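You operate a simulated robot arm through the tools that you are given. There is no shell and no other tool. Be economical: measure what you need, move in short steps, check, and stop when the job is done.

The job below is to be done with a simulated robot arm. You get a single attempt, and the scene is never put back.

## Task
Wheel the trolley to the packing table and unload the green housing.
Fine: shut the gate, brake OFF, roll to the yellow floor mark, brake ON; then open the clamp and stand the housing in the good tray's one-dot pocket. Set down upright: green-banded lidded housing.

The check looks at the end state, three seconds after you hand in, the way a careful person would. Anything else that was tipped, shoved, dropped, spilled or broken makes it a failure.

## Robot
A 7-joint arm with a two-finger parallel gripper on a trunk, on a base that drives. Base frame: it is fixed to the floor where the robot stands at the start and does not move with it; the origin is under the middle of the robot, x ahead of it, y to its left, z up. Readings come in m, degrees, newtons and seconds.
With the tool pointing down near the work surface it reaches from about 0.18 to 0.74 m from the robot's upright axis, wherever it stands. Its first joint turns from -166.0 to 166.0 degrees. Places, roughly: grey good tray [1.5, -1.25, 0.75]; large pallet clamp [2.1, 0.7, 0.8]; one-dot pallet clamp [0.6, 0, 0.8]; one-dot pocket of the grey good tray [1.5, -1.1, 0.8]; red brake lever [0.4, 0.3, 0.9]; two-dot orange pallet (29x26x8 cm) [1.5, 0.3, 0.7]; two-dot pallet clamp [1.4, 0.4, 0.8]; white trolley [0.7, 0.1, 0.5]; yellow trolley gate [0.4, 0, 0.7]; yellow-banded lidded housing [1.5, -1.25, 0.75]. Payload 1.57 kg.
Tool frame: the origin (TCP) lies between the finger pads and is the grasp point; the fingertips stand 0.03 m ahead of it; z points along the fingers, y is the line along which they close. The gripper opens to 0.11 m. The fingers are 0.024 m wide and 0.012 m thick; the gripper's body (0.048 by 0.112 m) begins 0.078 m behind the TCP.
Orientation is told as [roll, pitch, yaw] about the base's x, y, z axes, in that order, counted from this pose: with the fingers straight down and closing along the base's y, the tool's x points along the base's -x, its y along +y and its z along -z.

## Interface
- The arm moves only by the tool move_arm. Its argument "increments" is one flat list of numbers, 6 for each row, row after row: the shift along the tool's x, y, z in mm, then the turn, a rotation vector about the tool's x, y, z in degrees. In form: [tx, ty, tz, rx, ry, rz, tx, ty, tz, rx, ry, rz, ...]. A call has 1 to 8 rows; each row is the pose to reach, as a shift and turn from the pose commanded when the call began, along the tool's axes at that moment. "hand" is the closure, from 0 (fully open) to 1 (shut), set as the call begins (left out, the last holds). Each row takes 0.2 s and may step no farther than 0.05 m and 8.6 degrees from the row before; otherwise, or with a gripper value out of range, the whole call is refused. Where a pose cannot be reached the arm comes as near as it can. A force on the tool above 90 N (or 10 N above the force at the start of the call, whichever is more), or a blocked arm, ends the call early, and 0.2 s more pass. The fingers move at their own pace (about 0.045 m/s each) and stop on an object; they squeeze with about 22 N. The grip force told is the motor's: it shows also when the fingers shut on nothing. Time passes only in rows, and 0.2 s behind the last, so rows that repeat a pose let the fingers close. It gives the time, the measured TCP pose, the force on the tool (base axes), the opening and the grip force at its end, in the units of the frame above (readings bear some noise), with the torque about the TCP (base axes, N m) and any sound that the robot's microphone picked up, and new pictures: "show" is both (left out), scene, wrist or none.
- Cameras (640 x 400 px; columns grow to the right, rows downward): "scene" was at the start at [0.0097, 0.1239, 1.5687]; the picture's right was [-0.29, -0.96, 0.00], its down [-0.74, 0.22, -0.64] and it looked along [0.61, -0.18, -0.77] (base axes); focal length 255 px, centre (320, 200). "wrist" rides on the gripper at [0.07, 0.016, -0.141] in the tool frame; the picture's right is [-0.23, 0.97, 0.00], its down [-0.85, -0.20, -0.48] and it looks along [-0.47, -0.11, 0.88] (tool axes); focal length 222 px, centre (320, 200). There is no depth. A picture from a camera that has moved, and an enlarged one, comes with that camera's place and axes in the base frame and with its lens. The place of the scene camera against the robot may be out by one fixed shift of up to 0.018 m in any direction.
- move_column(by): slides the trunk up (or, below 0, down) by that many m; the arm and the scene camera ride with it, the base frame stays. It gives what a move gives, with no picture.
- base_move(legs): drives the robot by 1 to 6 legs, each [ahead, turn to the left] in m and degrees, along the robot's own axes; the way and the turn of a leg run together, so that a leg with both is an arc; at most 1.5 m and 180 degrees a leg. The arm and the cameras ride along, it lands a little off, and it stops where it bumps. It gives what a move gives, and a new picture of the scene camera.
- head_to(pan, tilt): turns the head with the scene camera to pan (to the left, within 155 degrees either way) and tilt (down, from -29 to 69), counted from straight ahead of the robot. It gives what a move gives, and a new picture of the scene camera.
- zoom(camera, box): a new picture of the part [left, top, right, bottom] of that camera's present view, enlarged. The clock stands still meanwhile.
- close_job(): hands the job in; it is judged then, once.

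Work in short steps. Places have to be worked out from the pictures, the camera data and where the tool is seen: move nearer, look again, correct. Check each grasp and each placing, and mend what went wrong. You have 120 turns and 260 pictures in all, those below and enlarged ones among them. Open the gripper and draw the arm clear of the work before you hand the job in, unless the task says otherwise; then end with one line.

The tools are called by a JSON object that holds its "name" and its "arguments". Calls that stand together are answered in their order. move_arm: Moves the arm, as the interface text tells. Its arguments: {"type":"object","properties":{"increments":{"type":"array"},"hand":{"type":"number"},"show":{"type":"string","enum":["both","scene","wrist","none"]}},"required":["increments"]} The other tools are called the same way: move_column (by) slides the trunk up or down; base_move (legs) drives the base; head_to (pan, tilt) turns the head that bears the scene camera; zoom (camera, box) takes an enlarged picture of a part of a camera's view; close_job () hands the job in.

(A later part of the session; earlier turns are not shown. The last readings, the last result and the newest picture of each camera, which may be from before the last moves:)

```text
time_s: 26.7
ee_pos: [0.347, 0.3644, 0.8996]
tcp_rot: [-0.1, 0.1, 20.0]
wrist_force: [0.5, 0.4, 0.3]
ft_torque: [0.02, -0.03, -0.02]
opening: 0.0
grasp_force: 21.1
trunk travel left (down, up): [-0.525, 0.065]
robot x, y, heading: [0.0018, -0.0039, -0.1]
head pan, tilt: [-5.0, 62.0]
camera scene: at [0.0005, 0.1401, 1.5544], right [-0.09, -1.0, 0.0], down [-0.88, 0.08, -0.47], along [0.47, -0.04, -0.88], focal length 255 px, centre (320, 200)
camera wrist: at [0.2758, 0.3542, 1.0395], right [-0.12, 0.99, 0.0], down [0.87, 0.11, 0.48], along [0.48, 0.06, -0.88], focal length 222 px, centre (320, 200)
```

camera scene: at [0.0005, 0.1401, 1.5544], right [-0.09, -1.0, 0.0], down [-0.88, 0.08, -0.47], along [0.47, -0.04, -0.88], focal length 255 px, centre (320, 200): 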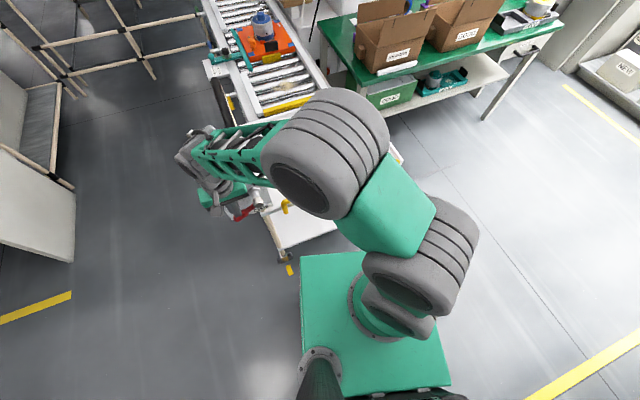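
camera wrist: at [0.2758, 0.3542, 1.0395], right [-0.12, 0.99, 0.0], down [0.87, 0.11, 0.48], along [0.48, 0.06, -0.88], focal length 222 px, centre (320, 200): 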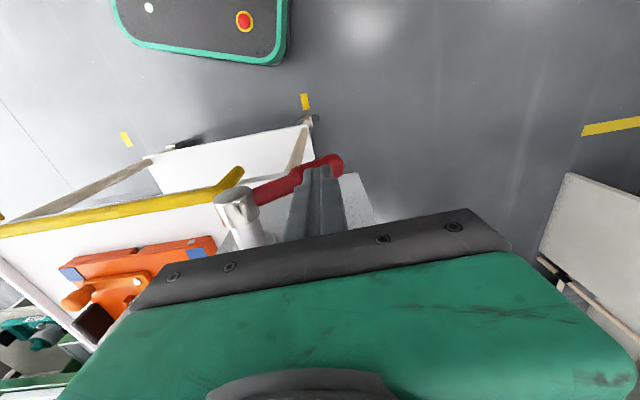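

No contact yet; re-triangulating, the lever droops about 20–30° from a pivot near z 0.89. I keep pressing down along its arc, watching the force.

{"name": "move_arm", "arguments": {"increments": [0, 2, 6, 0, 0, 0, 0, 1, 12, 0, 0, 0, 0, -2.5, 18, 0, 0, 0, 0, -7, 24, 0, 0, 0], "show": "both"}}

{"name": "zoom", "arguments": {"camera": "wrist", "box": [180, 100, 420, 250]}}

```text
time_s: 27.7
ee_pos: [0.3496, 0.3587, 0.8754]
tcp_rot: [0.0, 0.0, 20.1]
wrist_force: [0.0, -0.2, 0.8]
ft_torque: [-0.01, 0.01, 0.04]
opening: 0.0
grasp_force: 21.7
trunk travel left (down, up): [-0.525, 0.065]
robot x, y, heading: [-0.0005, 0.0012, 0.2]
head pan, tilt: [-5.0, 62.0]
camera scene: at [0.0004, 0.14, 1.5544], right [-0.09, -1.0, 0.0], down [-0.88, 0.08, -0.47], along [0.47, -0.04, -0.88], focal length 255 px, centre (320, 200)
camera wrist: at [0.2777, 0.3482, 1.016], right [-0.12, 0.99, 0.0], down [0.87, 0.1, 0.48], along [0.48, 0.06, -0.88], focal length 222 px, centre (320, 200)
```

scene: 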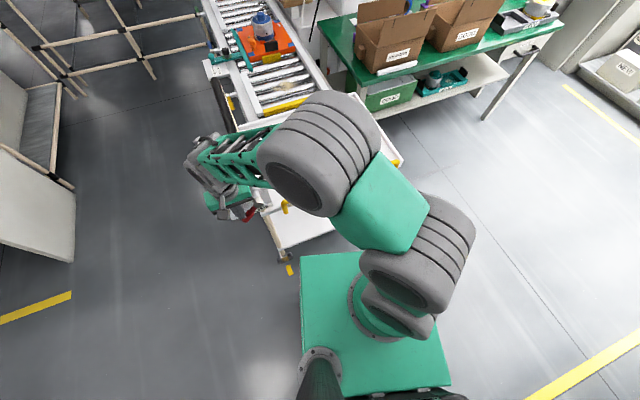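
wrist: 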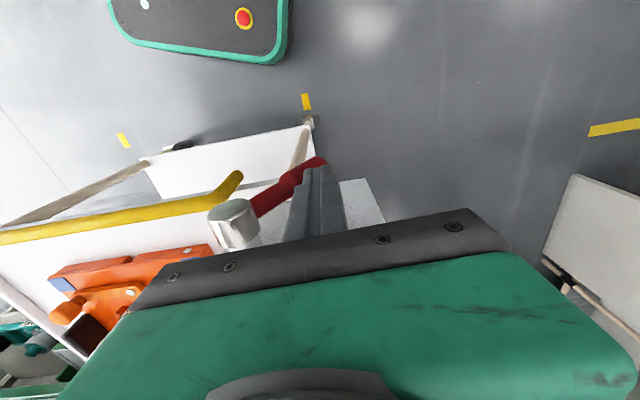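

```text
2.67 times, centred on (300, 175) of wrist
camera zoom: at [0.2777, 0.3482, 1.016], right [-0.12, 0.99, 0.0], down [0.87, 0.1, 0.48], along [0.48, 0.06, -0.88], focal length 592 px, centre (373, 267)
```

zoom: 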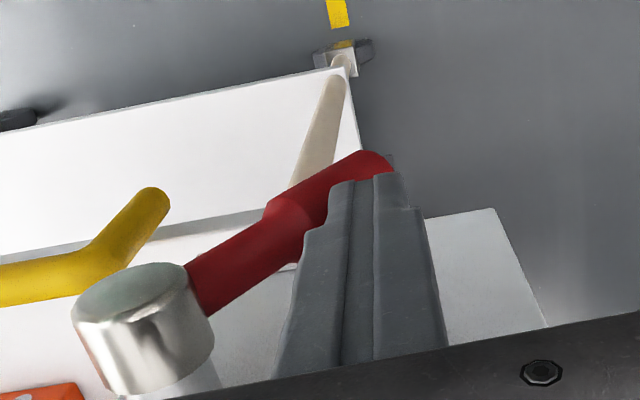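

The lever appears to be swinging with little resistance. I continue down and inward along the arc.

{"name": "move_arm", "arguments": {"increments": [0, -5.5, 6, 0, 0, 0, 0, -12.3, 11.5, 0, 0, 0, 0, -19, 15, 0, 0, 0, 0, -26, 18, 0, 0, 0], "show": "wrist"}}

{"name": "zoom", "arguments": {"camera": "wrist", "box": [180, 100, 420, 250]}}

{"name": "zoom", "arguments": {"camera": "scene", "box": [200, 170, 328, 250]}}

```text
time_s: 28.7
ee_pos: [0.3572, 0.3335, 0.8563]
tcp_rot: [0.0, 0.1, 20.0]
wrist_force: [-0.9, -0.1, 0.0]
ft_torque: [0.05, 0.01, -0.02]
opening: 0.0
grasp_force: 21.3
trunk travel left (down, up): [-0.525, 0.065]
robot x, y, heading: [0.0001, -0.0014, 0.1]
head pan, tilt: [-5.0, 62.0]
camera wrist: at [0.2868, 0.3233, 0.9976], right [-0.12, 0.99, 0.0], down [0.87, 0.11, 0.48], along [0.48, 0.06, -0.88], focal length 222 px, centre (320, 200)
```

wrist: 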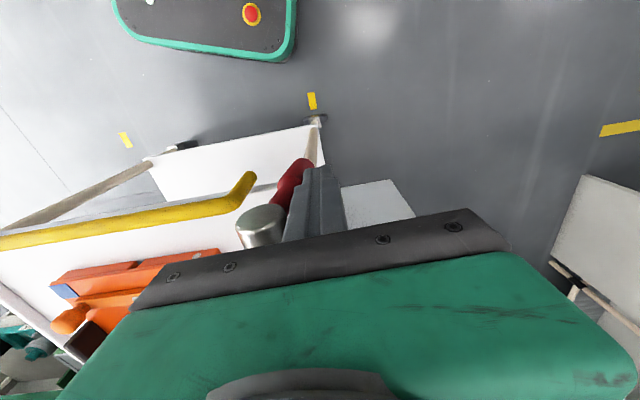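

```text
2.67 times, centred on (300, 175) of wrist
camera zoom: at [0.2868, 0.3233, 0.9976], right [-0.12, 0.99, 0.0], down [0.87, 0.11, 0.48], along [0.48, 0.06, -0.88], focal length 592 px, centre (373, 267)
```

zoom: 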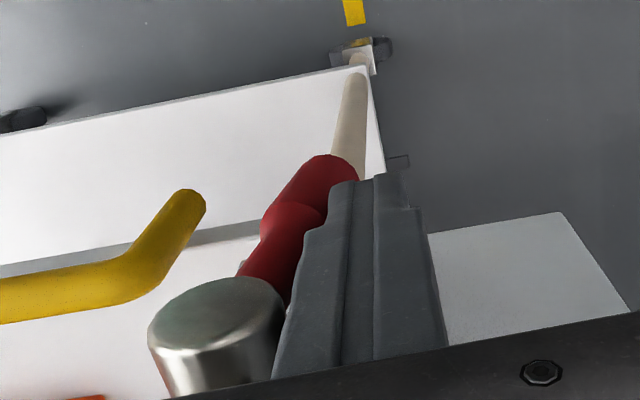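

```text
5.00 times, centred on (264, 210) of scene
camera zoom: at [0.0004, 0.1401, 1.5544], right [-0.09, -1.0, 0.0], down [-0.88, 0.08, -0.47], along [0.47, -0.04, -0.88], focal length 1277 px, centre (600, 150)
```

zoom: 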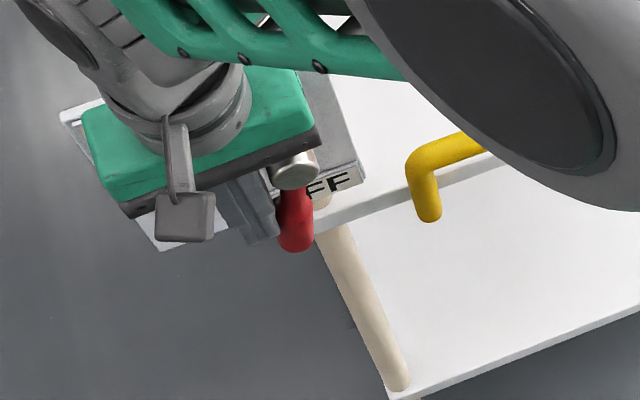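

The lever now points nearly down at OFF. I nudge it a few mm more to its end.

{"name": "move_arm", "arguments": {"increments": [0, -3, 4, 0, 0, 0, 0, -6, 8, 0, 0, 0, 0, -10, 12, 0, 0, 0], "show": "none"}}

{"name": "zoom", "arguments": {"camera": "scene", "box": [200, 170, 328, 250]}}

{"name": "zoom", "arguments": {"camera": "wrist", "box": [180, 100, 420, 250]}}

```text
time_s: 29.5
ee_pos: [0.3611, 0.3251, 0.8456]
tcp_rot: [-0.2, 0.0, 20.1]
wrist_force: [-4.2, 1.8, 3.3]
ft_torque: [-0.06, -0.2, -0.03]
opening: 0.0
grasp_force: 21.3
trunk travel left (down, up): [-0.525, 0.065]
robot x, y, heading: [-0.0007, 0.0028, 0.1]
head pan, tilt: [-5.0, 62.0]
```

```text
5.00 times, centred on (264, 210) of scene
camera zoom: at [0.0001, 0.1402, 1.5545], right [-0.09, -1.0, 0.0], down [-0.88, 0.08, -0.47], along [0.47, -0.04, -0.88], focal length 1277 px, centre (600, 150)
```

zoom: 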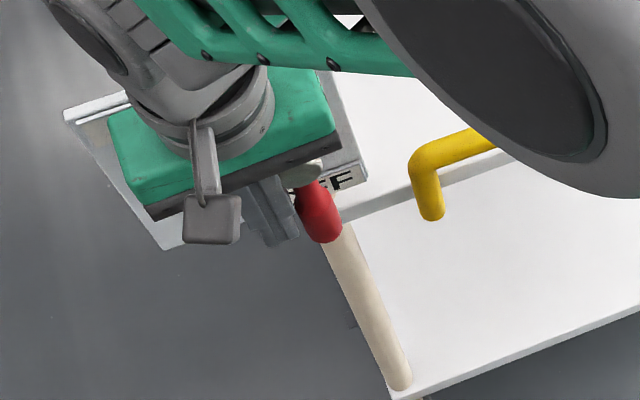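

```text
2.67 times, centred on (300, 175) of wrist
camera zoom: at [0.29, 0.3141, 0.9855], right [-0.12, 0.99, 0.0], down [0.87, 0.11, 0.48], along [0.48, 0.06, -0.88], focal length 592 px, centre (373, 267)
```

zoom: 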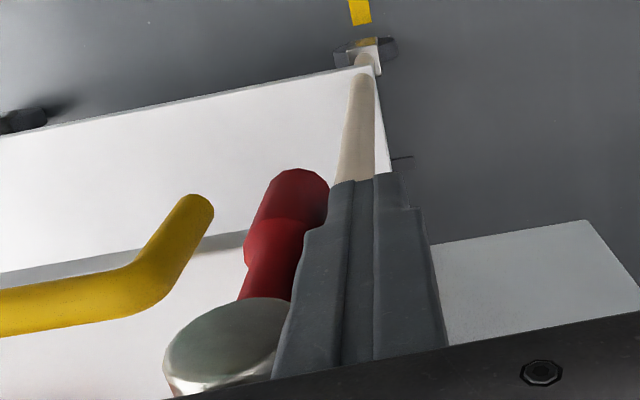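

The lever has run through to OFF. I retract the arm up and toward the robot before driving.

{"name": "move_arm", "arguments": {"increments": [5, 6, -20, 0, 0, 0, 10, 8, -65, 0, 0, 0, 10, 8, -110, 0, 0, 0, 30, -10, -150, 0, 0, 0, 60, -35, -175, 0, 0, 0, 90, -65, -195, 0, 0, 0, 120, -95, -215, 0, 0, 0, 145, -130, -235, 0, 0, 0], "show": "scene"}}

{"name": "zoom", "arguments": {"camera": "scene", "box": [200, 160, 328, 240]}}

```text
time_s: 31.3
ee_pos: [0.2684, 0.1504, 1.0794]
tcp_rot: [0.0, 0.0, 20.0]
wrist_force: [-0.3, -0.2, -0.1]
ft_torque: [0.0, 0.01, 0.0]
opening: 0.0
grasp_force: 20.7
trunk travel left (down, up): [-0.525, 0.065]
robot x, y, heading: [0.0002, -0.001, 0.1]
head pan, tilt: [-5.0, 62.0]
camera scene: at [0.0, 0.1397, 1.5544], right [-0.09, -1.0, 0.0], down [-0.88, 0.08, -0.47], along [0.47, -0.04, -0.88], focal length 255 px, centre (320, 200)
```

scene: 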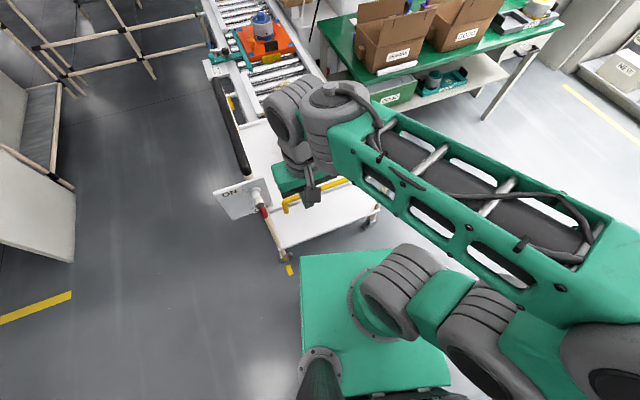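

```text
5.00 times, centred on (264, 200) of scene
camera zoom: at [0.0, 0.1397, 1.5544], right [-0.09, -1.0, 0.0], down [-0.88, 0.08, -0.47], along [0.47, -0.04, -0.88], focal length 1277 px, centre (600, 200)
```

zoom: 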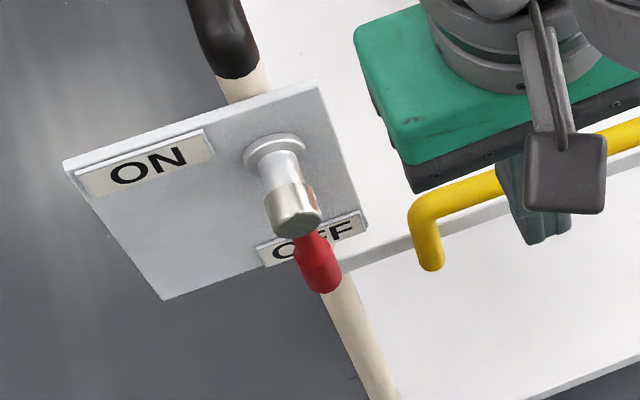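

Lever is clearly at OFF. I drive the robot back, around, and up alongside the trolley's path, so the arm can sweep the handle along the whole roll.

{"name": "base_move", "arguments": {"legs": [[-0.1, 0], [0, -78.8]]}}

```text
time_s: 35.8
ee_pos: [0.1021, -0.2342, 1.0796]
tcp_rot: [-0.1, 0.0, -59.1]
wrist_force: [0.9, 0.1, -0.3]
ft_torque: [-0.01, 0.02, -0.06]
opening: 0.0
grasp_force: 20.8
trunk travel left (down, up): [-0.525, 0.065]
robot x, y, heading: [-0.098, -0.0003, -79.1]
head pan, tilt: [-5.0, 62.0]
camera scene: at [0.0447, 0.0159, 1.5544], right [-0.99, -0.1, 0.0], down [-0.09, 0.88, -0.47], along [0.05, -0.47, -0.88], focal length 255 px, centre (320, 200)
```

scene: 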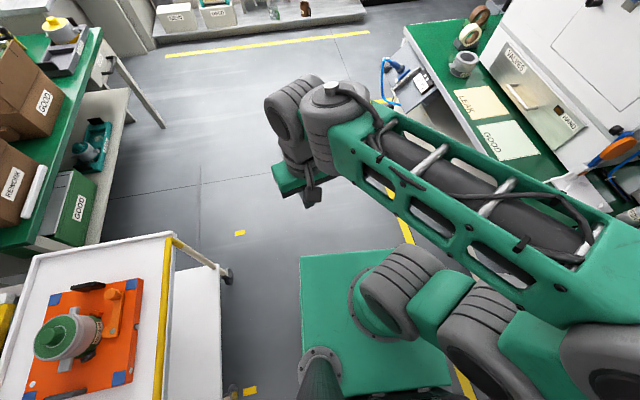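

Marks A (0.36, 0.29) and B (0.62, -0.52) are confirmed and I see no others. I check how the packing table edge relates to the trolley's far edge before rolling.

{"name": "head_to", "arguments": {"pan": 30, "tilt": 50}}

{"name": "head_to", "arguments": {"pan": 65, "tilt": 50}}

```text
time_s: 36.8
ee_pos: [0.1017, -0.2341, 1.0798]
tcp_rot: [-0.1, 0.0, -58.9]
wrist_force: [0.5, 0.3, -0.2]
ft_torque: [-0.02, 0.02, 0.01]
opening: 0.0
grasp_force: 21.6
trunk travel left (down, up): [-0.525, 0.065]
robot x, y, heading: [-0.1032, 0.0057, -78.8]
head pan, tilt: [30.0, 50.0]
camera scene: at [0.0884, 0.0218, 1.5692], right [-0.76, -0.66, 0.0], down [-0.5, 0.58, -0.64], along [0.42, -0.49, -0.77], focal length 255 px, centre (320, 200)
```

scene: 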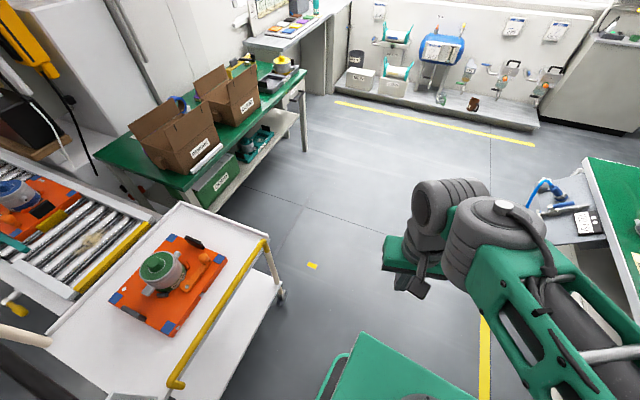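

```text
time_s: 37.8
ee_pos: [0.1019, -0.2355, 1.08]
tcp_rot: [-0.1, -0.1, -58.9]
wrist_force: [-0.2, 0.6, -0.1]
ft_torque: [0.02, -0.02, -0.01]
opening: 0.0
grasp_force: 21.0
trunk travel left (down, up): [-0.525, 0.065]
robot x, y, heading: [-0.1014, 0.0012, -78.8]
head pan, tilt: [65.0, 50.0]
camera scene: at [0.1127, 0.0612, 1.5693], right [-0.24, -0.97, 0.0], down [-0.74, 0.19, -0.64], along [0.62, -0.16, -0.77], focal length 255 px, centre (320, 200)
```

scene: 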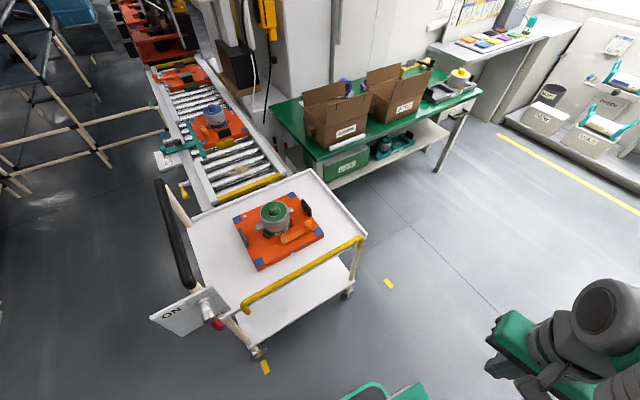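

The trolley's roll direction is parallel to the table edge with a small gap, and mark B lies 0.85 m along it. I drive to a spot beside the path at about (0.08, -0.25), heading 18°.

{"name": "base_move", "arguments": {"legs": [[0, -3.7], [0.297, 0], [0, 100.5], [0.15, 0]]}}

{"name": "head_to", "arguments": {"pan": 0, "tilt": 60}}

```text
time_s: 45.5
ee_pos: [0.2968, -0.026, 1.0797]
tcp_rot: [0.0, 0.0, 36.8]
wrist_force: [0.5, 0.1, 0.1]
ft_torque: [-0.02, 0.01, -0.01]
opening: 0.0002
grasp_force: 21.0
trunk travel left (down, up): [-0.525, 0.065]
robot x, y, heading: [0.0823, -0.2519, 17.1]
head pan, tilt: [65.0, 50.0]
camera scene: at [-0.0115, -0.0516, 1.5693], right [0.99, -0.14, 0.0], down [-0.11, -0.76, -0.64], along [0.09, 0.64, -0.77], focal length 255 px, centre (320, 200)
```

scene: 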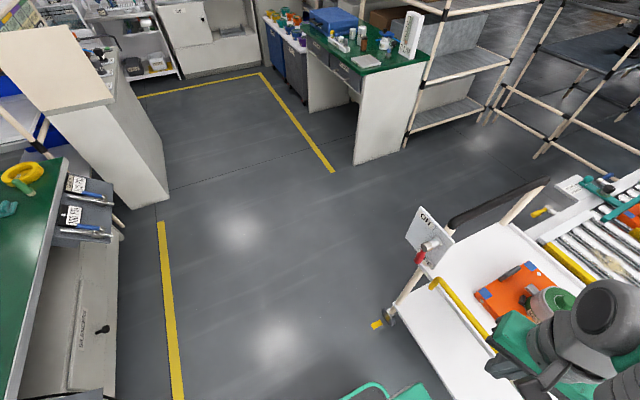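

```text
time_s: 46.9
ee_pos: [0.2959, -0.0268, 1.0791]
tcp_rot: [-0.1, 0.0, 36.9]
wrist_force: [0.6, 0.3, 0.0]
ft_torque: [0.01, -0.01, 0.03]
opening: 0.0001
grasp_force: 20.9
trunk travel left (down, up): [-0.525, 0.065]
robot x, y, heading: [0.0828, -0.2504, 16.9]
head pan, tilt: [0.0, 60.0]
camera scene: at [0.0408, -0.1086, 1.5567], right [0.29, -0.96, 0.0], down [-0.83, -0.25, -0.5], along [0.48, 0.15, -0.87], focal length 255 px, centre (320, 200)
```

scene: 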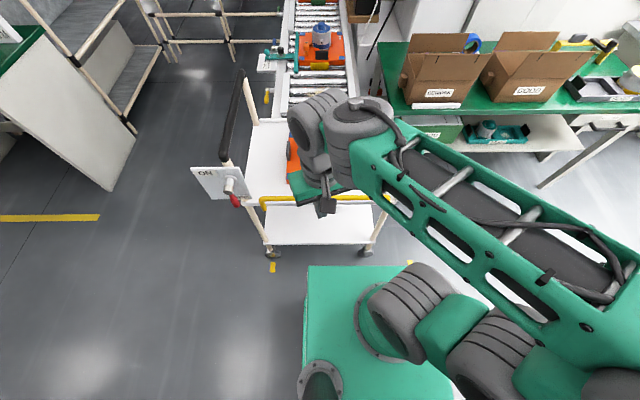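

I advance 4.5 cm closer, then view with the arm.

{"name": "base_move", "arguments": {"legs": [[0.045, 0]]}}

```text
time_s: 47.8
ee_pos: [0.3394, -0.0118, 1.0802]
tcp_rot: [0.0, 0.0, 36.8]
wrist_force: [0.7, 0.0, -0.6]
ft_torque: [-0.01, 0.0, 0.01]
opening: 0.0
grasp_force: 21.0
trunk travel left (down, up): [-0.525, 0.065]
robot x, y, heading: [0.1304, -0.2382, 17.1]
head pan, tilt: [0.0, 60.0]
camera scene: at [0.0844, -0.0954, 1.5567], right [0.29, -0.96, 0.0], down [-0.83, -0.25, -0.5], along [0.48, 0.14, -0.87], focal length 255 px, centre (320, 200)
```

scene: 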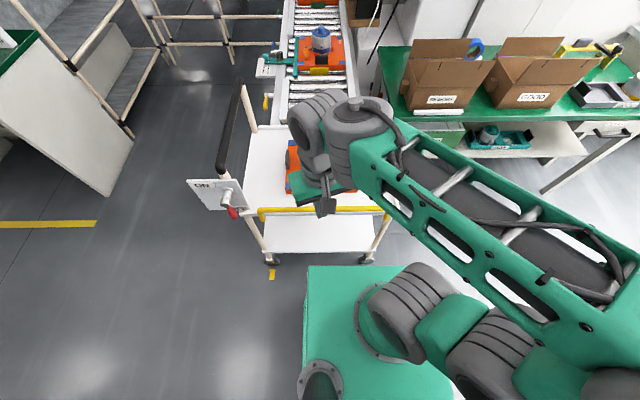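

I move the arm over the near part of the handle, fingers aligned to close along the roll direction.

{"name": "move_arm", "arguments": {"increments": [-41, 23, 0, 0, 0, 2.4, -82, 46, 0, 0, 0, 4.8, -123, 69, 0, 0, 0, 7.2, -164, 92, 0, 0, 0, 9.6, -205, 115, 0, 0, 0, 12, -246, 138, 0, 0, 0, 14.4, -287, 161, 0, 0, 0, 16.8, -328, 184, 0, 0, 0, 19], "hand": 0.2, "show": "both"}}

```text
time_s: 49.5
ee_pos: [0.4924, 0.3321, 1.0784]
tcp_rot: [-0.1, -0.1, 18.0]
wrist_force: [1.2, 1.4, 1.5]
ft_torque: [-0.03, 0.02, -0.03]
opening: 0.088
grasp_force: 0.0
trunk travel left (down, up): [-0.525, 0.065]
robot x, y, heading: [0.1266, -0.2393, 16.9]
head pan, tilt: [0.0, 60.0]
camera scene: at [0.0842, -0.0943, 1.5566], right [0.29, -0.96, 0.0], down [-0.83, -0.25, -0.5], along [0.48, 0.14, -0.87], focal length 255 px, centre (320, 200)
camera wrist: at [0.4206, 0.3242, 1.2202], right [-0.08, 1.0, 0.0], down [0.88, 0.07, 0.48], along [0.48, 0.04, -0.88], focal length 222 px, centre (320, 200)
```

scene: 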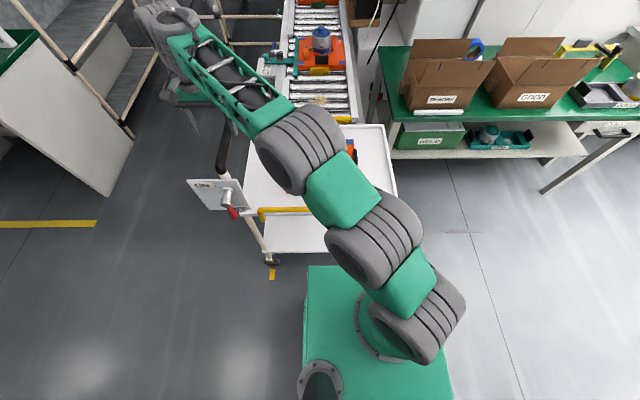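
wrist: 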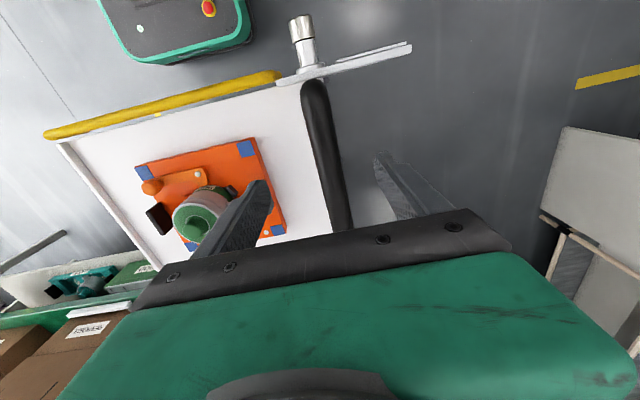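

The handle passes nearly under the TCP. I descend around it and close.

{"name": "move_arm", "arguments": {"increments": [0, 5, 45, 0, 0, 0, 0, 5, 90, 0, 0, 0, 0, 5, 125, 0, 0, 0, 0, 5, 145, 0, 0, 0], "show": "wrist"}}

{"name": "move_arm", "arguments": {"increments": [0, 0, 0, 0, 0, 0, 0, 0, 0, 0, 0, 0, 0, 0, 0, 0, 0, 0, 0, 0, 0, 0, 0, 0], "hand": 1, "show": "both"}}

```text
time_s: 50.5
ee_pos: [0.4896, 0.3356, 0.9336]
tcp_rot: [-0.2, -0.1, 18.0]
wrist_force: [-0.1, -0.5, -0.3]
ft_torque: [0.03, -0.03, 0.0]
opening: 0.0879
grasp_force: 0.1
trunk travel left (down, up): [-0.525, 0.065]
robot x, y, heading: [0.1238, -0.2337, 16.9]
head pan, tilt: [0.0, 60.0]
camera wrist: at [0.4183, 0.328, 1.0744], right [-0.08, 1.0, 0.0], down [0.87, 0.07, 0.48], along [0.48, 0.04, -0.88], focal length 222 px, centre (320, 200)
```

wrist: 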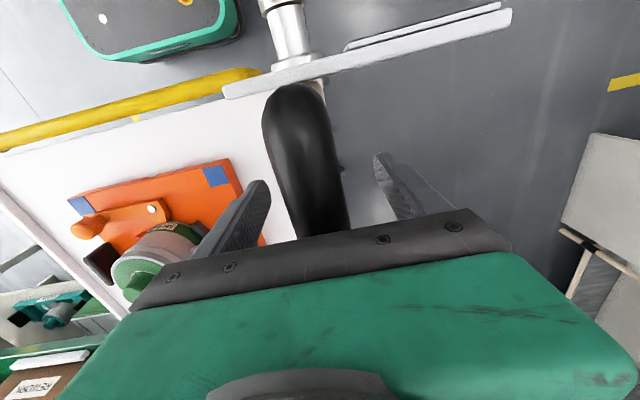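

```text
time_s: 51.5
ee_pos: [0.4885, 0.3364, 0.9342]
tcp_rot: [-0.1, -0.2, 17.8]
wrist_force: [-1.1, 3.9, -1.1]
ft_torque: [0.07, -0.2, -0.26]
opening: 0.0278
grasp_force: 16.5
trunk travel left (down, up): [-0.525, 0.065]
robot x, y, heading: [0.1285, -0.2328, 17.0]
head pan, tilt: [0.0, 60.0]
camera scene: at [0.0837, -0.0951, 1.5566], right [0.29, -0.96, 0.0], down [-0.83, -0.25, -0.5], along [0.48, 0.14, -0.87], focal length 255 px, centre (320, 200)
camera wrist: at [0.4179, 0.3284, 1.0749], right [-0.08, 1.0, 0.0], down [0.87, 0.07, 0.48], along [0.48, 0.04, -0.88], focal length 222 px, centre (320, 200)
```

scene: 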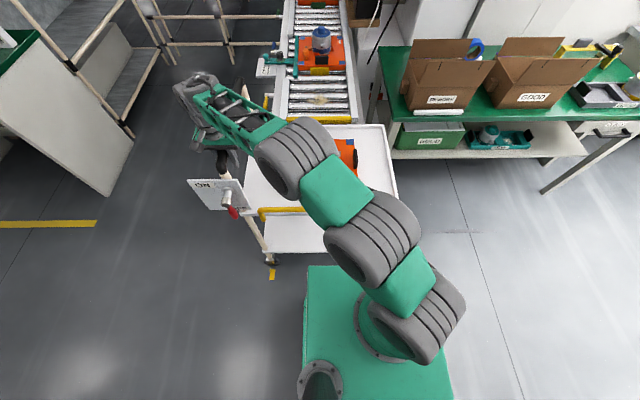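
wrist: 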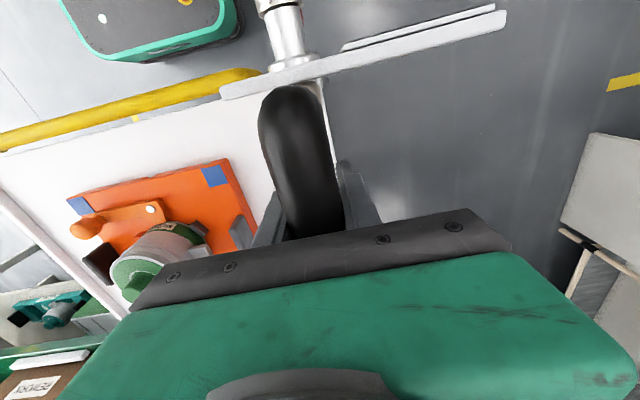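

Handle gripped (28 mm). I test-push 30 mm along the roll direction and read the forces.

{"name": "move_arm", "arguments": {"increments": [0, -10, 0, 0, 0, 0, 0, -20, 0, 0, 0, 0, 0, -30, 0, 0, 0, 0, 0, -30, 0, 0, 0, 0], "show": "wrist"}}

```text
time_s: 52.5
ee_pos: [0.4985, 0.3067, 0.934]
tcp_rot: [-0.1, 0.0, 17.8]
wrist_force: [-2.2, -3.3, 1.6]
ft_torque: [0.28, -0.73, 0.02]
opening: 0.0275
grasp_force: 37.5
trunk travel left (down, up): [-0.525, 0.065]
robot x, y, heading: [0.1235, -0.2343, 17.0]
head pan, tilt: [0.0, 60.0]
camera wrist: at [0.4275, 0.2988, 1.075], right [-0.08, 1.0, 0.0], down [0.87, 0.07, 0.48], along [0.48, 0.04, -0.88], focal length 222 px, centre (320, 200)
```

wrist: 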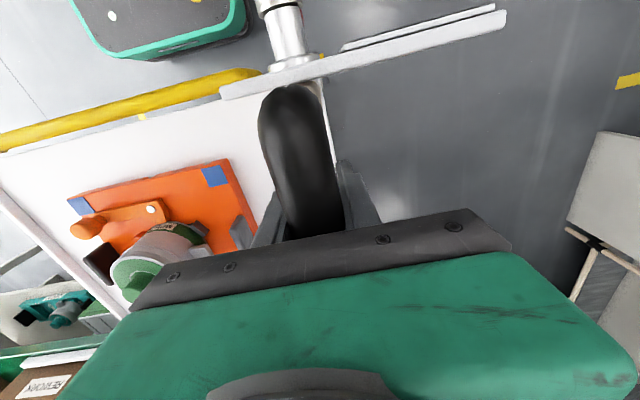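

The trolley rolls freely and straight. I continue 200 mm at a gentle pace.

{"name": "move_arm", "arguments": {"increments": [0, -20, 0, 0, 0, 0, 0, -45, 0, 0, 0, 0, 0, -72, 0, 0, 0, 0, 0, -100, 0, 0, 0, 0, 0, -128, 0, 0, 0, 0, 0, -156, 0, 0, 0, 0, 0, -182, 0, 0, 0, 0, 0, -200, 0, 0, 0, 0], "show": "both"}}

```text
time_s: 54.4
ee_pos: [0.5591, 0.1149, 0.9351]
tcp_rot: [-0.1, 0.1, 17.7]
wrist_force: [-3.6, -7.0, -5.5]
ft_torque: [0.65, -0.26, 0.01]
opening: 0.0278
grasp_force: 38.1
trunk travel left (down, up): [-0.525, 0.065]
robot x, y, heading: [0.1254, -0.2356, 16.9]
head pan, tilt: [0.0, 60.0]
camera scene: at [0.0839, -0.0962, 1.5567], right [0.29, -0.96, 0.0], down [-0.83, -0.25, -0.5], along [0.48, 0.15, -0.87], focal length 255 px, centre (320, 200)
camera wrist: at [0.4891, 0.1064, 1.0751], right [-0.08, 1.0, 0.0], down [0.88, 0.07, 0.48], along [0.48, 0.04, -0.88], focal length 222 px, centre (320, 200)
```

scene: 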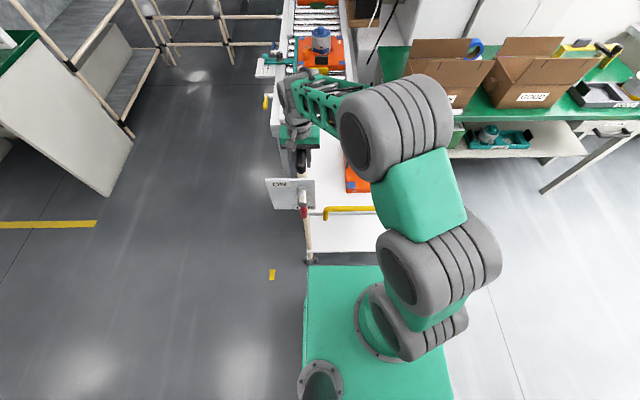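
wrist: 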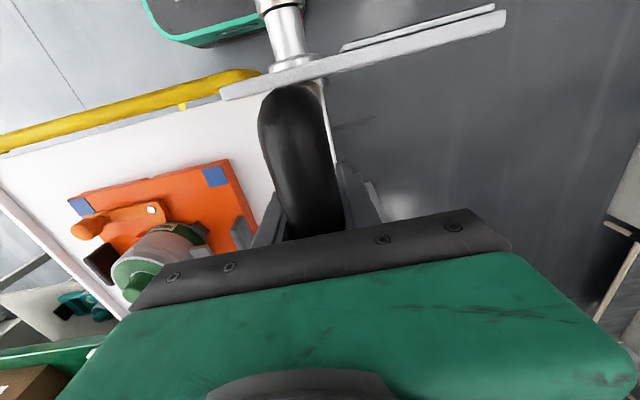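

Still straight. Another 200 mm.

{"name": "move_arm", "arguments": {"increments": [0, -20, 0, 0, 0, 0, 0, -45, 0, 0, 0, 0, 0, -72, 0, 0, 0, 0, 0, -100, 0, 0, 0, 0, 0, -128, 0, 0, 0, 0, 0, -156, 0, 0, 0, 0, 0, -182, 0, 0, 0, 0, 0, -200, 0, 0, 0, 0], "show": "scene"}}

{"name": "head_to", "arguments": {"pan": -40, "tilt": 50}}

```text
time_s: 56.1
ee_pos: [0.6203, -0.0758, 0.9349]
tcp_rot: [-0.2, 0.1, 17.6]
wrist_force: [-11.6, -7.8, -10.3]
ft_torque: [0.66, -0.63, 0.08]
opening: 0.0277
grasp_force: 38.1
trunk travel left (down, up): [-0.525, 0.065]
robot x, y, heading: [0.1211, -0.2346, 16.7]
head pan, tilt: [0.0, 60.0]
camera scene: at [0.0833, -0.0966, 1.5567], right [0.29, -0.96, 0.0], down [-0.83, -0.25, -0.5], along [0.48, 0.15, -0.87], focal length 255 px, centre (320, 200)
```

scene: 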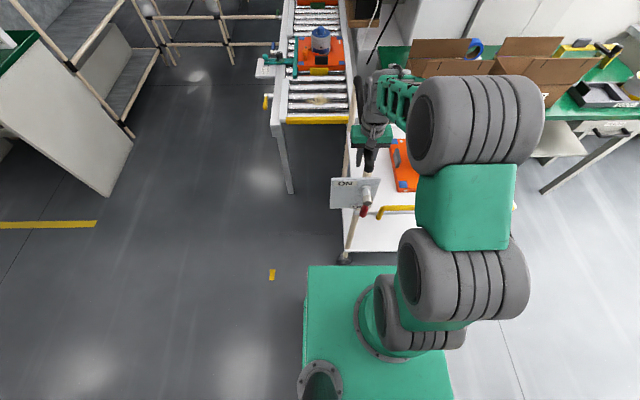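

```text
time_s: 57.2
ee_pos: [0.6206, -0.0738, 0.9351]
tcp_rot: [0.0, 0.0, 17.9]
wrist_force: [-13.7, -9.0, -14.5]
ft_torque: [0.34, -0.55, -0.31]
opening: 0.0277
grasp_force: 38.1
trunk travel left (down, up): [-0.525, 0.065]
robot x, y, heading: [0.1252, -0.2393, 17.1]
head pan, tilt: [-40.0, 50.0]
camera scene: at [0.09, -0.1459, 1.5692], right [-0.39, -0.92, 0.0], down [-0.7, 0.3, -0.64], along [0.59, -0.25, -0.77], focal length 255 px, centre (320, 200)
```

scene: 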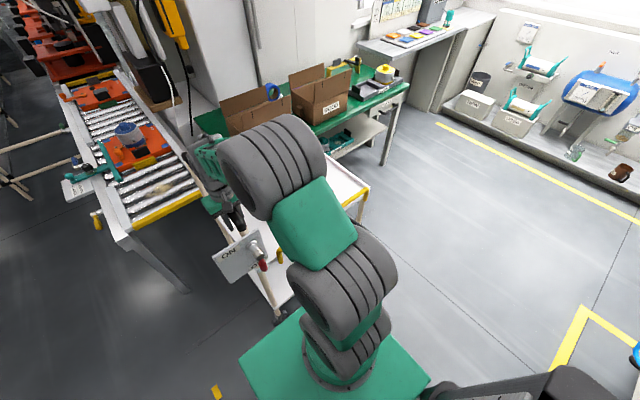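

The slight −u force indicates the rail is ~0.3° less than my path. I correct for that and continue 200 mm.

{"name": "move_arm", "arguments": {"increments": [2, -20, 0, 0, 0, 0, 2.2, -45, 0, 0, 0, 0, 2.4, -72, 0, 0, 0, 0, 2.6, -100, 0, 0, 0, 0, 2.8, -128, 0, 0, 0, 0, 3, -156, 0, 0, 0, 0, 3.2, -182, 0, 0, 0, 0, 3.3, -200, 0, 0, 0, 0], "show": "wrist"}}

{"name": "head_to", "arguments": {"pan": 0, "tilt": 60}}

```text
time_s: 59.0
ee_pos: [0.6803, -0.2675, 0.9354]
tcp_rot: [-0.1, -0.1, 17.7]
wrist_force: [15.7, -0.2, -10.1]
ft_torque: [0.14, 1.03, -0.09]
opening: 0.0279
grasp_force: 37.7
trunk travel left (down, up): [-0.525, 0.065]
robot x, y, heading: [0.1276, -0.2348, 16.8]
head pan, tilt: [-40.0, 50.0]
camera wrist: at [0.6105, -0.2744, 1.0755], right [-0.08, 1.0, 0.0], down [0.87, 0.07, 0.48], along [0.48, 0.04, -0.88], focal length 222 px, centre (320, 200)
```

wrist: 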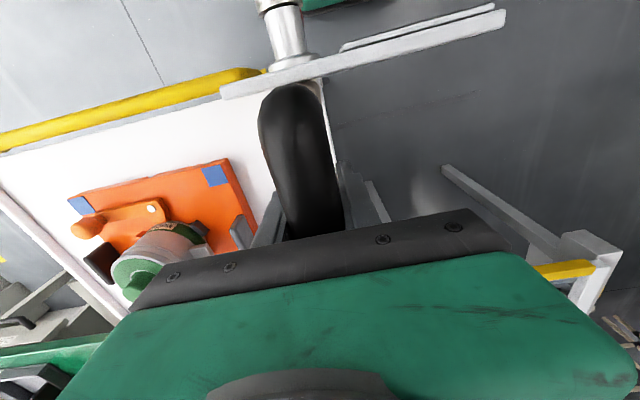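

```text
time_s: 60.1
ee_pos: [0.682, -0.2648, 0.9352]
tcp_rot: [-0.1, -0.1, 17.9]
wrist_force: [18.8, 1.6, -2.7]
ft_torque: [0.12, 0.19, -0.36]
opening: 0.0277
grasp_force: 37.9
trunk travel left (down, up): [-0.525, 0.065]
robot x, y, heading: [0.1254, -0.2335, 17.1]
head pan, tilt: [0.0, 60.0]
camera scene: at [0.0864, -0.0955, 1.5568], right [0.29, -0.96, 0.0], down [-0.83, -0.25, -0.5], along [0.48, 0.14, -0.87], focal length 255 px, centre (320, 200)
```

scene: 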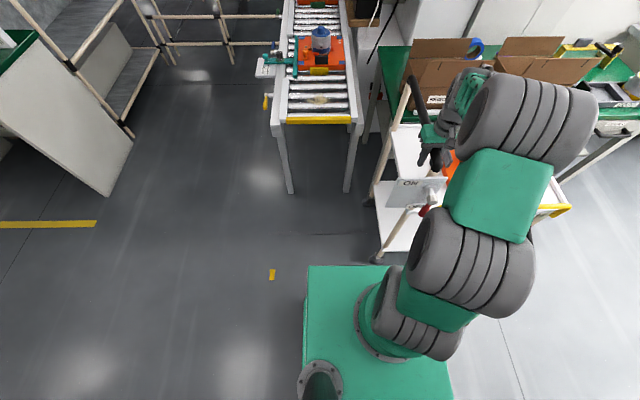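

Rolled 0.632 m. I go 170 mm more and then compare the yellow-tipped caster with the mark before finishing.

{"name": "move_arm", "arguments": {"increments": [-2.5, -20, 0, 0, 0, 0, -2.5, -45, 0, 0, 0, 0, -2.3, -72, 0, 0, 0, 0, -2.1, -100, 0, 0, 0, 0, -2, -128, 0, 0, 0, 0, -2, -152, 0, 0, 0, 0, -1.8, -170, 0, 0, 0, 0], "show": "both"}}

{"name": "head_to", "arguments": {"pan": -20, "tilt": 65}}

```text
time_s: 61.7
ee_pos: [0.732, -0.4283, 0.9345]
tcp_rot: [0.0, 0.0, 17.8]
wrist_force: [-0.3, -5.2, -3.6]
ft_torque: [0.32, 0.62, 0.0]
opening: 0.0276
grasp_force: 37.8
trunk travel left (down, up): [-0.525, 0.065]
robot x, y, heading: [0.1249, -0.236, 16.8]
head pan, tilt: [0.0, 60.0]
camera scene: at [0.0845, -0.0966, 1.5567], right [0.29, -0.96, 0.0], down [-0.83, -0.25, -0.5], along [0.48, 0.15, -0.87], focal length 255 px, centre (320, 200)
camera wrist: at [0.6621, -0.4366, 1.0756], right [-0.08, 1.0, 0.0], down [0.88, 0.07, 0.48], along [0.48, 0.04, -0.88], focal length 222 px, centre (320, 200)
```

scene: 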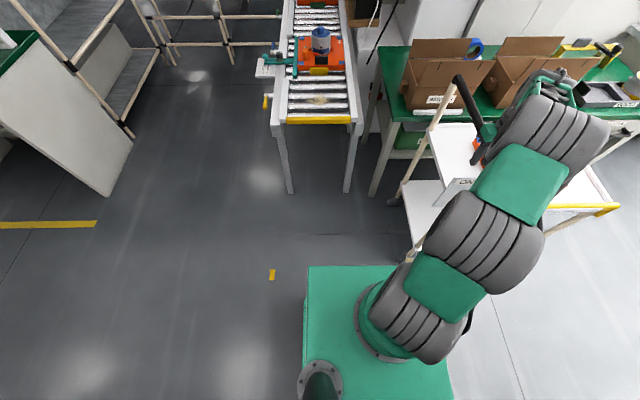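
wrist: 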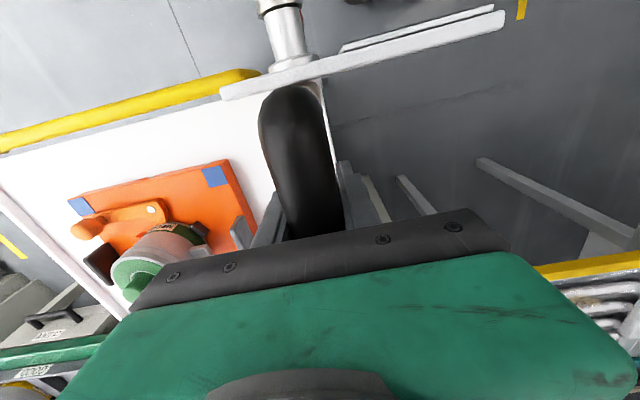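

```text
time_s: 62.5
ee_pos: [0.733, -0.4276, 0.9346]
tcp_rot: [0.1, 0.0, 18.0]
wrist_force: [-7.5, -5.5, -9.4]
ft_torque: [0.24, -0.81, -0.34]
opening: 0.0279
grasp_force: 38.4
trunk travel left (down, up): [-0.525, 0.065]
robot x, y, heading: [0.1229, -0.2373, 16.9]
head pan, tilt: [-20.0, 65.0]
camera scene: at [0.0805, -0.1192, 1.5512], right [-0.05, -1.0, 0.0], down [-0.9, 0.05, -0.42], along [0.42, -0.02, -0.91], focal length 255 px, centre (320, 200)
```

scene: 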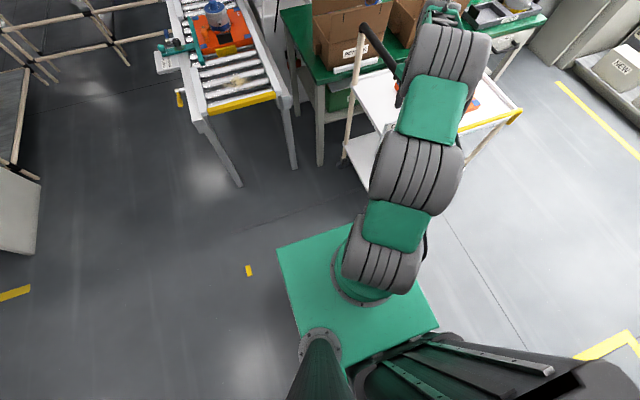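

Mark B is hidden behind the arm and plate. I release the handle (trolley stands still) and raise the arm to look with the wrist camera.

{"name": "move_arm", "arguments": {"increments": [0, 0, 0, 0, 0, 0, 0, 0, 0, 0, 0, 0, 0, 0, 0, 0, 0, 0], "hand": 0.2, "show": "none"}}

{"name": "move_arm", "arguments": {"increments": [0, 0, -48, 0, 0, 0, 0, 0, -96, 0, 0, 0, 25, 0, -136, 0, 0, 0, 60, 0, -170, 0, 0, 0, 95, 20, -200, 0, 0, 0, 135, 45, -215, 0, 0, 0, 175, 70, -215, 0, 0, 0], "show": "both"}}

```text
time_s: 63.3
ee_pos: [0.7336, -0.427, 0.9365]
tcp_rot: [-0.1, 0.1, 17.8]
wrist_force: [-0.1, 1.1, 0.4]
ft_torque: [0.0, -0.01, 0.0]
opening: 0.088
grasp_force: 0.1
trunk travel left (down, up): [-0.525, 0.065]
robot x, y, heading: [0.1254, -0.2342, 16.8]
head pan, tilt: [-20.0, 65.0]
```

```text
refused: row 5 steps farther than a row can; nothing moved
```

{"name": "move_arm", "arguments": {"increments": [0, 0, -48, 0, 0, 0, 0, 0, -96, 0, 0, 0, 20, 0, -136, 0, 0, 0, 50, 0, -170, 0, 0, 0, 80, 15, -200, 0, 0, 0, 115, 40, -215, 0, 0, 0, 155, 65, -215, 0, 0, 0], "show": "both"}}

```text
time_s: 64.9
ee_pos: [0.5644, -0.4122, 1.1508]
tcp_rot: [0.0, 0.0, 17.9]
wrist_force: [0.5, 0.1, -0.8]
ft_torque: [-0.04, -0.03, 0.02]
opening: 0.088
grasp_force: 0.1
trunk travel left (down, up): [-0.525, 0.065]
robot x, y, heading: [0.123, -0.2375, 17.0]
head pan, tilt: [-20.0, 65.0]
camera scene: at [0.0799, -0.1179, 1.5511], right [-0.05, -1.0, 0.0], down [-0.9, 0.05, -0.42], along [0.42, -0.02, -0.91], focal length 255 px, centre (320, 200)
camera wrist: at [0.4933, -0.4199, 1.2907], right [-0.08, 1.0, 0.0], down [0.87, 0.07, 0.48], along [0.48, 0.04, -0.88], focal length 222 px, centre (320, 200)
```

scene: 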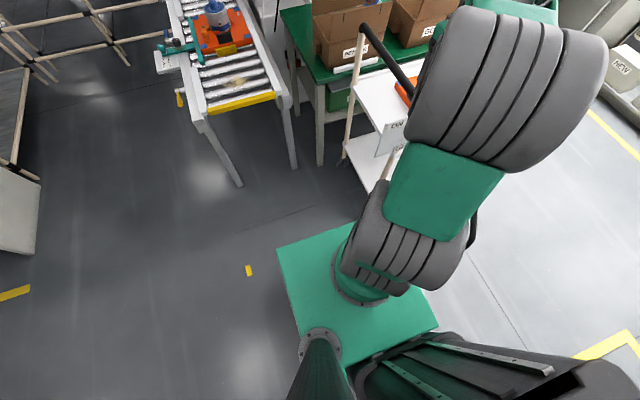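
wrist: 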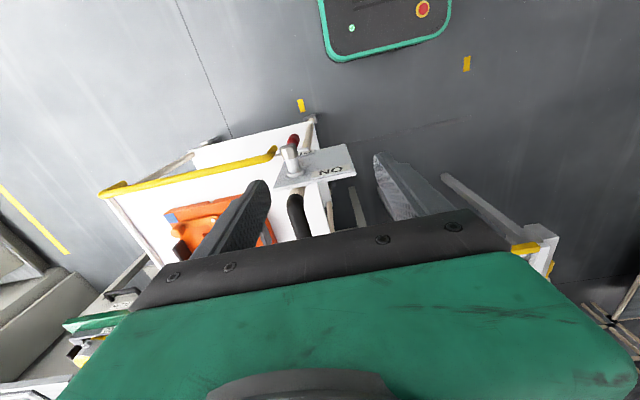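

Mark B (301,105) and the yellow-dotted caster (311,120) are both in view now. I enlarge them.

{"name": "zoom", "arguments": {"camera": "wrist", "box": [260, 80, 356, 140]}}

```text
6.67 times, centred on (308, 110) of wrist
camera zoom: at [0.4933, -0.4199, 1.2907], right [-0.08, 1.0, 0.0], down [0.87, 0.07, 0.48], along [0.48, 0.04, -0.88], focal length 1481 px, centre (400, 800)
```

zoom: 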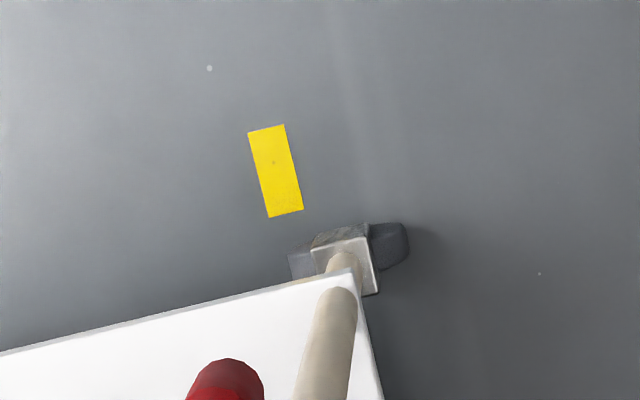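

The caster's leg is about 45–50 mm short of the mark's line (at the start it was aligned with mark A the same way). I regrip the handle at the same spot.

{"name": "move_arm", "arguments": {"increments": [-40, -25, 0, 0, 0, 0, -75, -50, 15, 0, 0, 0, -105, -65, 45, 0, 0, 0, -135, -65, 79, 0, 0, 0, -155, -65, 119, 0, 0, 0, -155, -65, 167, 0, 0, 0, -155, -65, 215, 0, 0, 0], "show": "none"}}

{"name": "move_arm", "arguments": {"increments": [0, 0, 0, 0, 0, 0, 0, 0, 0, 0, 0, 0, 0, 0, 0, 0, 0, 0, 0, 0, 0, 0, 0, 0], "hand": 1, "show": "none"}}

{"name": "move_arm", "arguments": {"increments": [0, -10, 0, 0, 0, 0, 0, -22, 0, 0, 0, 0, 0, -34, 0, 0, 0, 0, 0, -44, 0, 0, 0, 0, 0, -48, 0, 0, 0, 0, 0, -48, 0, 0, 0, 0], "show": "wrist"}}

```text
time_s: 66.5
ee_pos: [0.7349, -0.4261, 0.9356]
tcp_rot: [-0.1, -0.1, 17.9]
wrist_force: [0.3, -0.3, 0.0]
ft_torque: [-0.04, -0.03, 0.01]
opening: 0.0882
grasp_force: 0.1
trunk travel left (down, up): [-0.525, 0.065]
robot x, y, heading: [0.1233, -0.2363, 16.8]
head pan, tilt: [-20.0, 65.0]
```

```text
time_s: 67.5
ee_pos: [0.734, -0.4263, 0.9363]
tcp_rot: [-0.1, 0.0, 17.8]
wrist_force: [2.8, -1.9, -0.1]
ft_torque: [0.03, 0.08, -0.19]
opening: 0.0277
grasp_force: 16.9
trunk travel left (down, up): [-0.525, 0.065]
robot x, y, heading: [0.1256, -0.2372, 17.3]
head pan, tilt: [-20.0, 65.0]
```

```text
time_s: 68.9
ee_pos: [0.7485, -0.469, 0.9358]
tcp_rot: [0.0, 0.0, 18.2]
wrist_force: [-6.0, 17.4, 3.4]
ft_torque: [-0.57, -0.91, -0.44]
opening: 0.0277
grasp_force: 38.2
trunk travel left (down, up): [-0.525, 0.065]
robot x, y, heading: [0.1279, -0.2379, 17.2]
head pan, tilt: [-20.0, 65.0]
camera wrist: at [0.6771, -0.4776, 1.0762], right [-0.09, 1.0, 0.0], down [0.87, 0.08, 0.48], along [0.48, 0.04, -0.88], focal length 222 px, centre (320, 200)
```

wrist: 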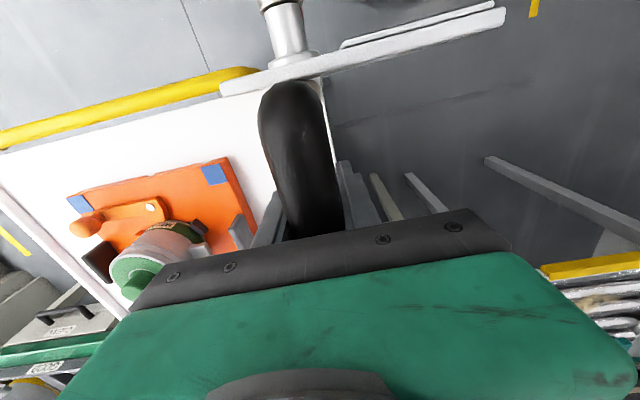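

It now resists at 45 mm. I release, back the arm off, and check the mark.

{"name": "move_arm", "arguments": {"increments": [0, 3, 0, 0, 0, 0, 0, 3, 0, 0, 0, 0, 0, 3, 0, 0, 0, 0], "hand": 0.2, "show": "none"}}

{"name": "move_arm", "arguments": {"increments": [0, 0, -48, 0, 0, 0, 0, 0, -96, 0, 0, 0, 20, 0, -136, 0, 0, 0, 50, 0, -170, 0, 0, 0, 80, 15, -200, 0, 0, 0, 115, 40, -215, 0, 0, 0, 155, 65, -215, 0, 0, 0], "show": "wrist"}}

{"name": "zoom", "arguments": {"camera": "wrist", "box": [260, 80, 356, 140]}}

```text
time_s: 69.7
ee_pos: [0.7476, -0.4699, 0.9357]
tcp_rot: [0.0, -0.1, 18.0]
wrist_force: [-0.8, -0.6, -0.8]
ft_torque: [0.04, 0.02, 0.01]
opening: 0.0881
grasp_force: 0.0
trunk travel left (down, up): [-0.525, 0.065]
robot x, y, heading: [0.125, -0.2376, 16.7]
head pan, tilt: [-20.0, 65.0]
```

```text
time_s: 71.3
ee_pos: [0.5801, -0.4532, 1.1497]
tcp_rot: [-0.1, 0.0, 18.0]
wrist_force: [-0.3, 0.4, 0.3]
ft_torque: [0.03, -0.01, -0.01]
opening: 0.088
grasp_force: 0.1
trunk travel left (down, up): [-0.525, 0.065]
robot x, y, heading: [0.1262, -0.2377, 17.0]
head pan, tilt: [-20.0, 65.0]
camera wrist: at [0.5082, -0.4614, 1.2907], right [-0.08, 1.0, 0.0], down [0.88, 0.07, 0.48], along [0.48, 0.04, -0.88], focal length 222 px, centre (320, 200)
```

wrist: 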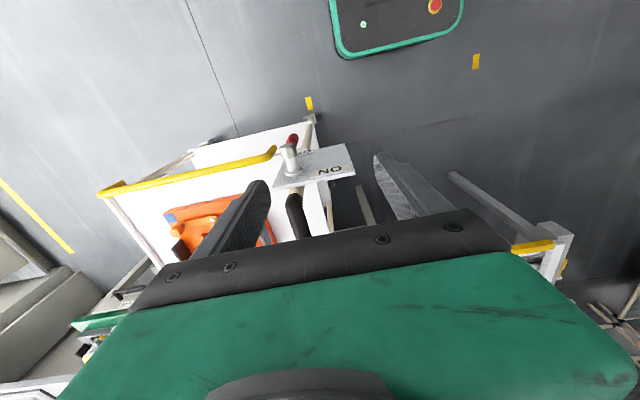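

```text
6.67 times, centred on (308, 110) of wrist
camera zoom: at [0.5082, -0.4614, 1.2907], right [-0.08, 1.0, 0.0], down [0.88, 0.07, 0.48], along [0.48, 0.04, -0.88], focal length 1481 px, centre (400, 800)
```

zoom: 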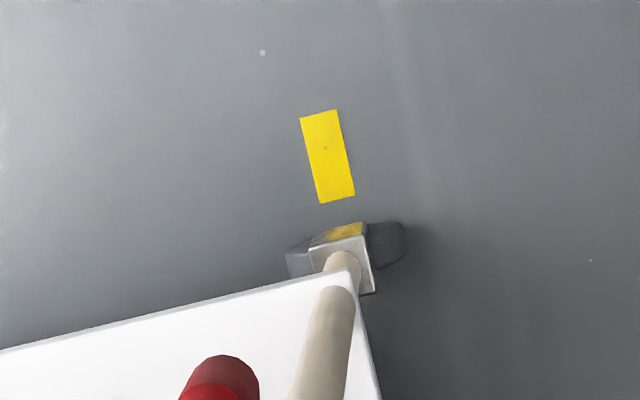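

The mark now lines up with the caster exactly as mark A did. To set the brake ON I must lift the lever from below, so I tilt the tool to point forward-down at 50° in front of the plate.

{"name": "move_arm", "arguments": {"increments": [12, -12, 18, 0, -6.25, 0, 24, -25, 37, 0, -12.5, 0, 35, -38, 56, 0, -18.75, 0, 47, -50, 75, 0, -25, 0, 58, -63, 94, 0, -31.25, 0, 70, -76, 113, 0, -37.5, 0, 82, -89, 132, 0, -43.75, 0, 93, -101, 150, 0, -50, 0], "hand": 1, "show": "both"}}

```text
time_s: 73.1
ee_pos: [0.5217, -0.5796, 0.9989]
tcp_rot: [-0.1, -50.1, 17.9]
wrist_force: [-0.4, -0.1, 0.8]
ft_torque: [0.01, 0.03, -0.01]
opening: 0.0
grasp_force: 21.7
trunk travel left (down, up): [-0.525, 0.065]
robot x, y, heading: [0.1255, -0.2342, 16.9]
head pan, tilt: [-20.0, 65.0]
camera scene: at [0.0806, -0.1187, 1.5513], right [-0.05, -1.0, 0.0], down [-0.9, 0.05, -0.42], along [0.42, -0.02, -0.91], focal length 255 px, centre (320, 200)
camera wrist: at [0.3712, -0.6135, 1.036], right [-0.16, 0.97, 0.17], down [0.23, -0.13, 0.96], along [0.96, 0.2, -0.2], focal length 222 px, centre (320, 200)
```

scene: 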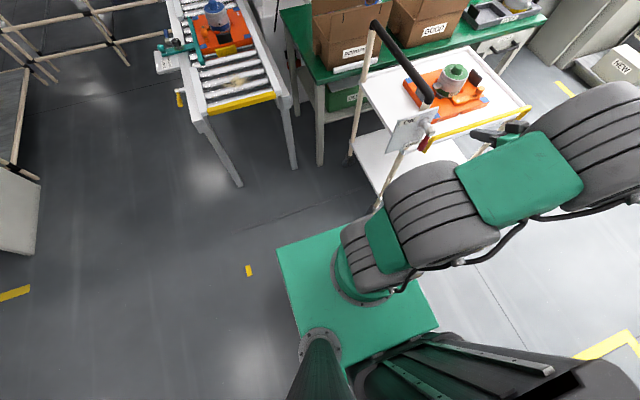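
wrist: 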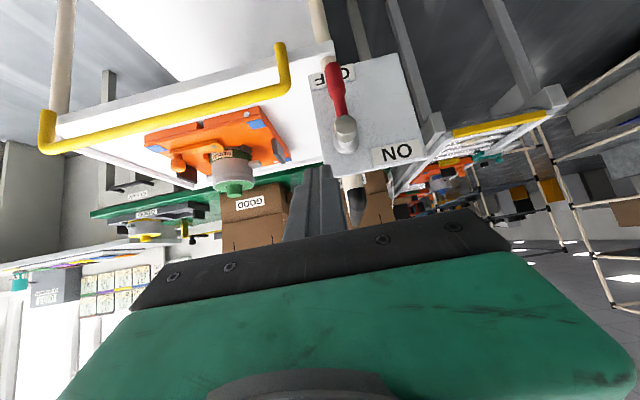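

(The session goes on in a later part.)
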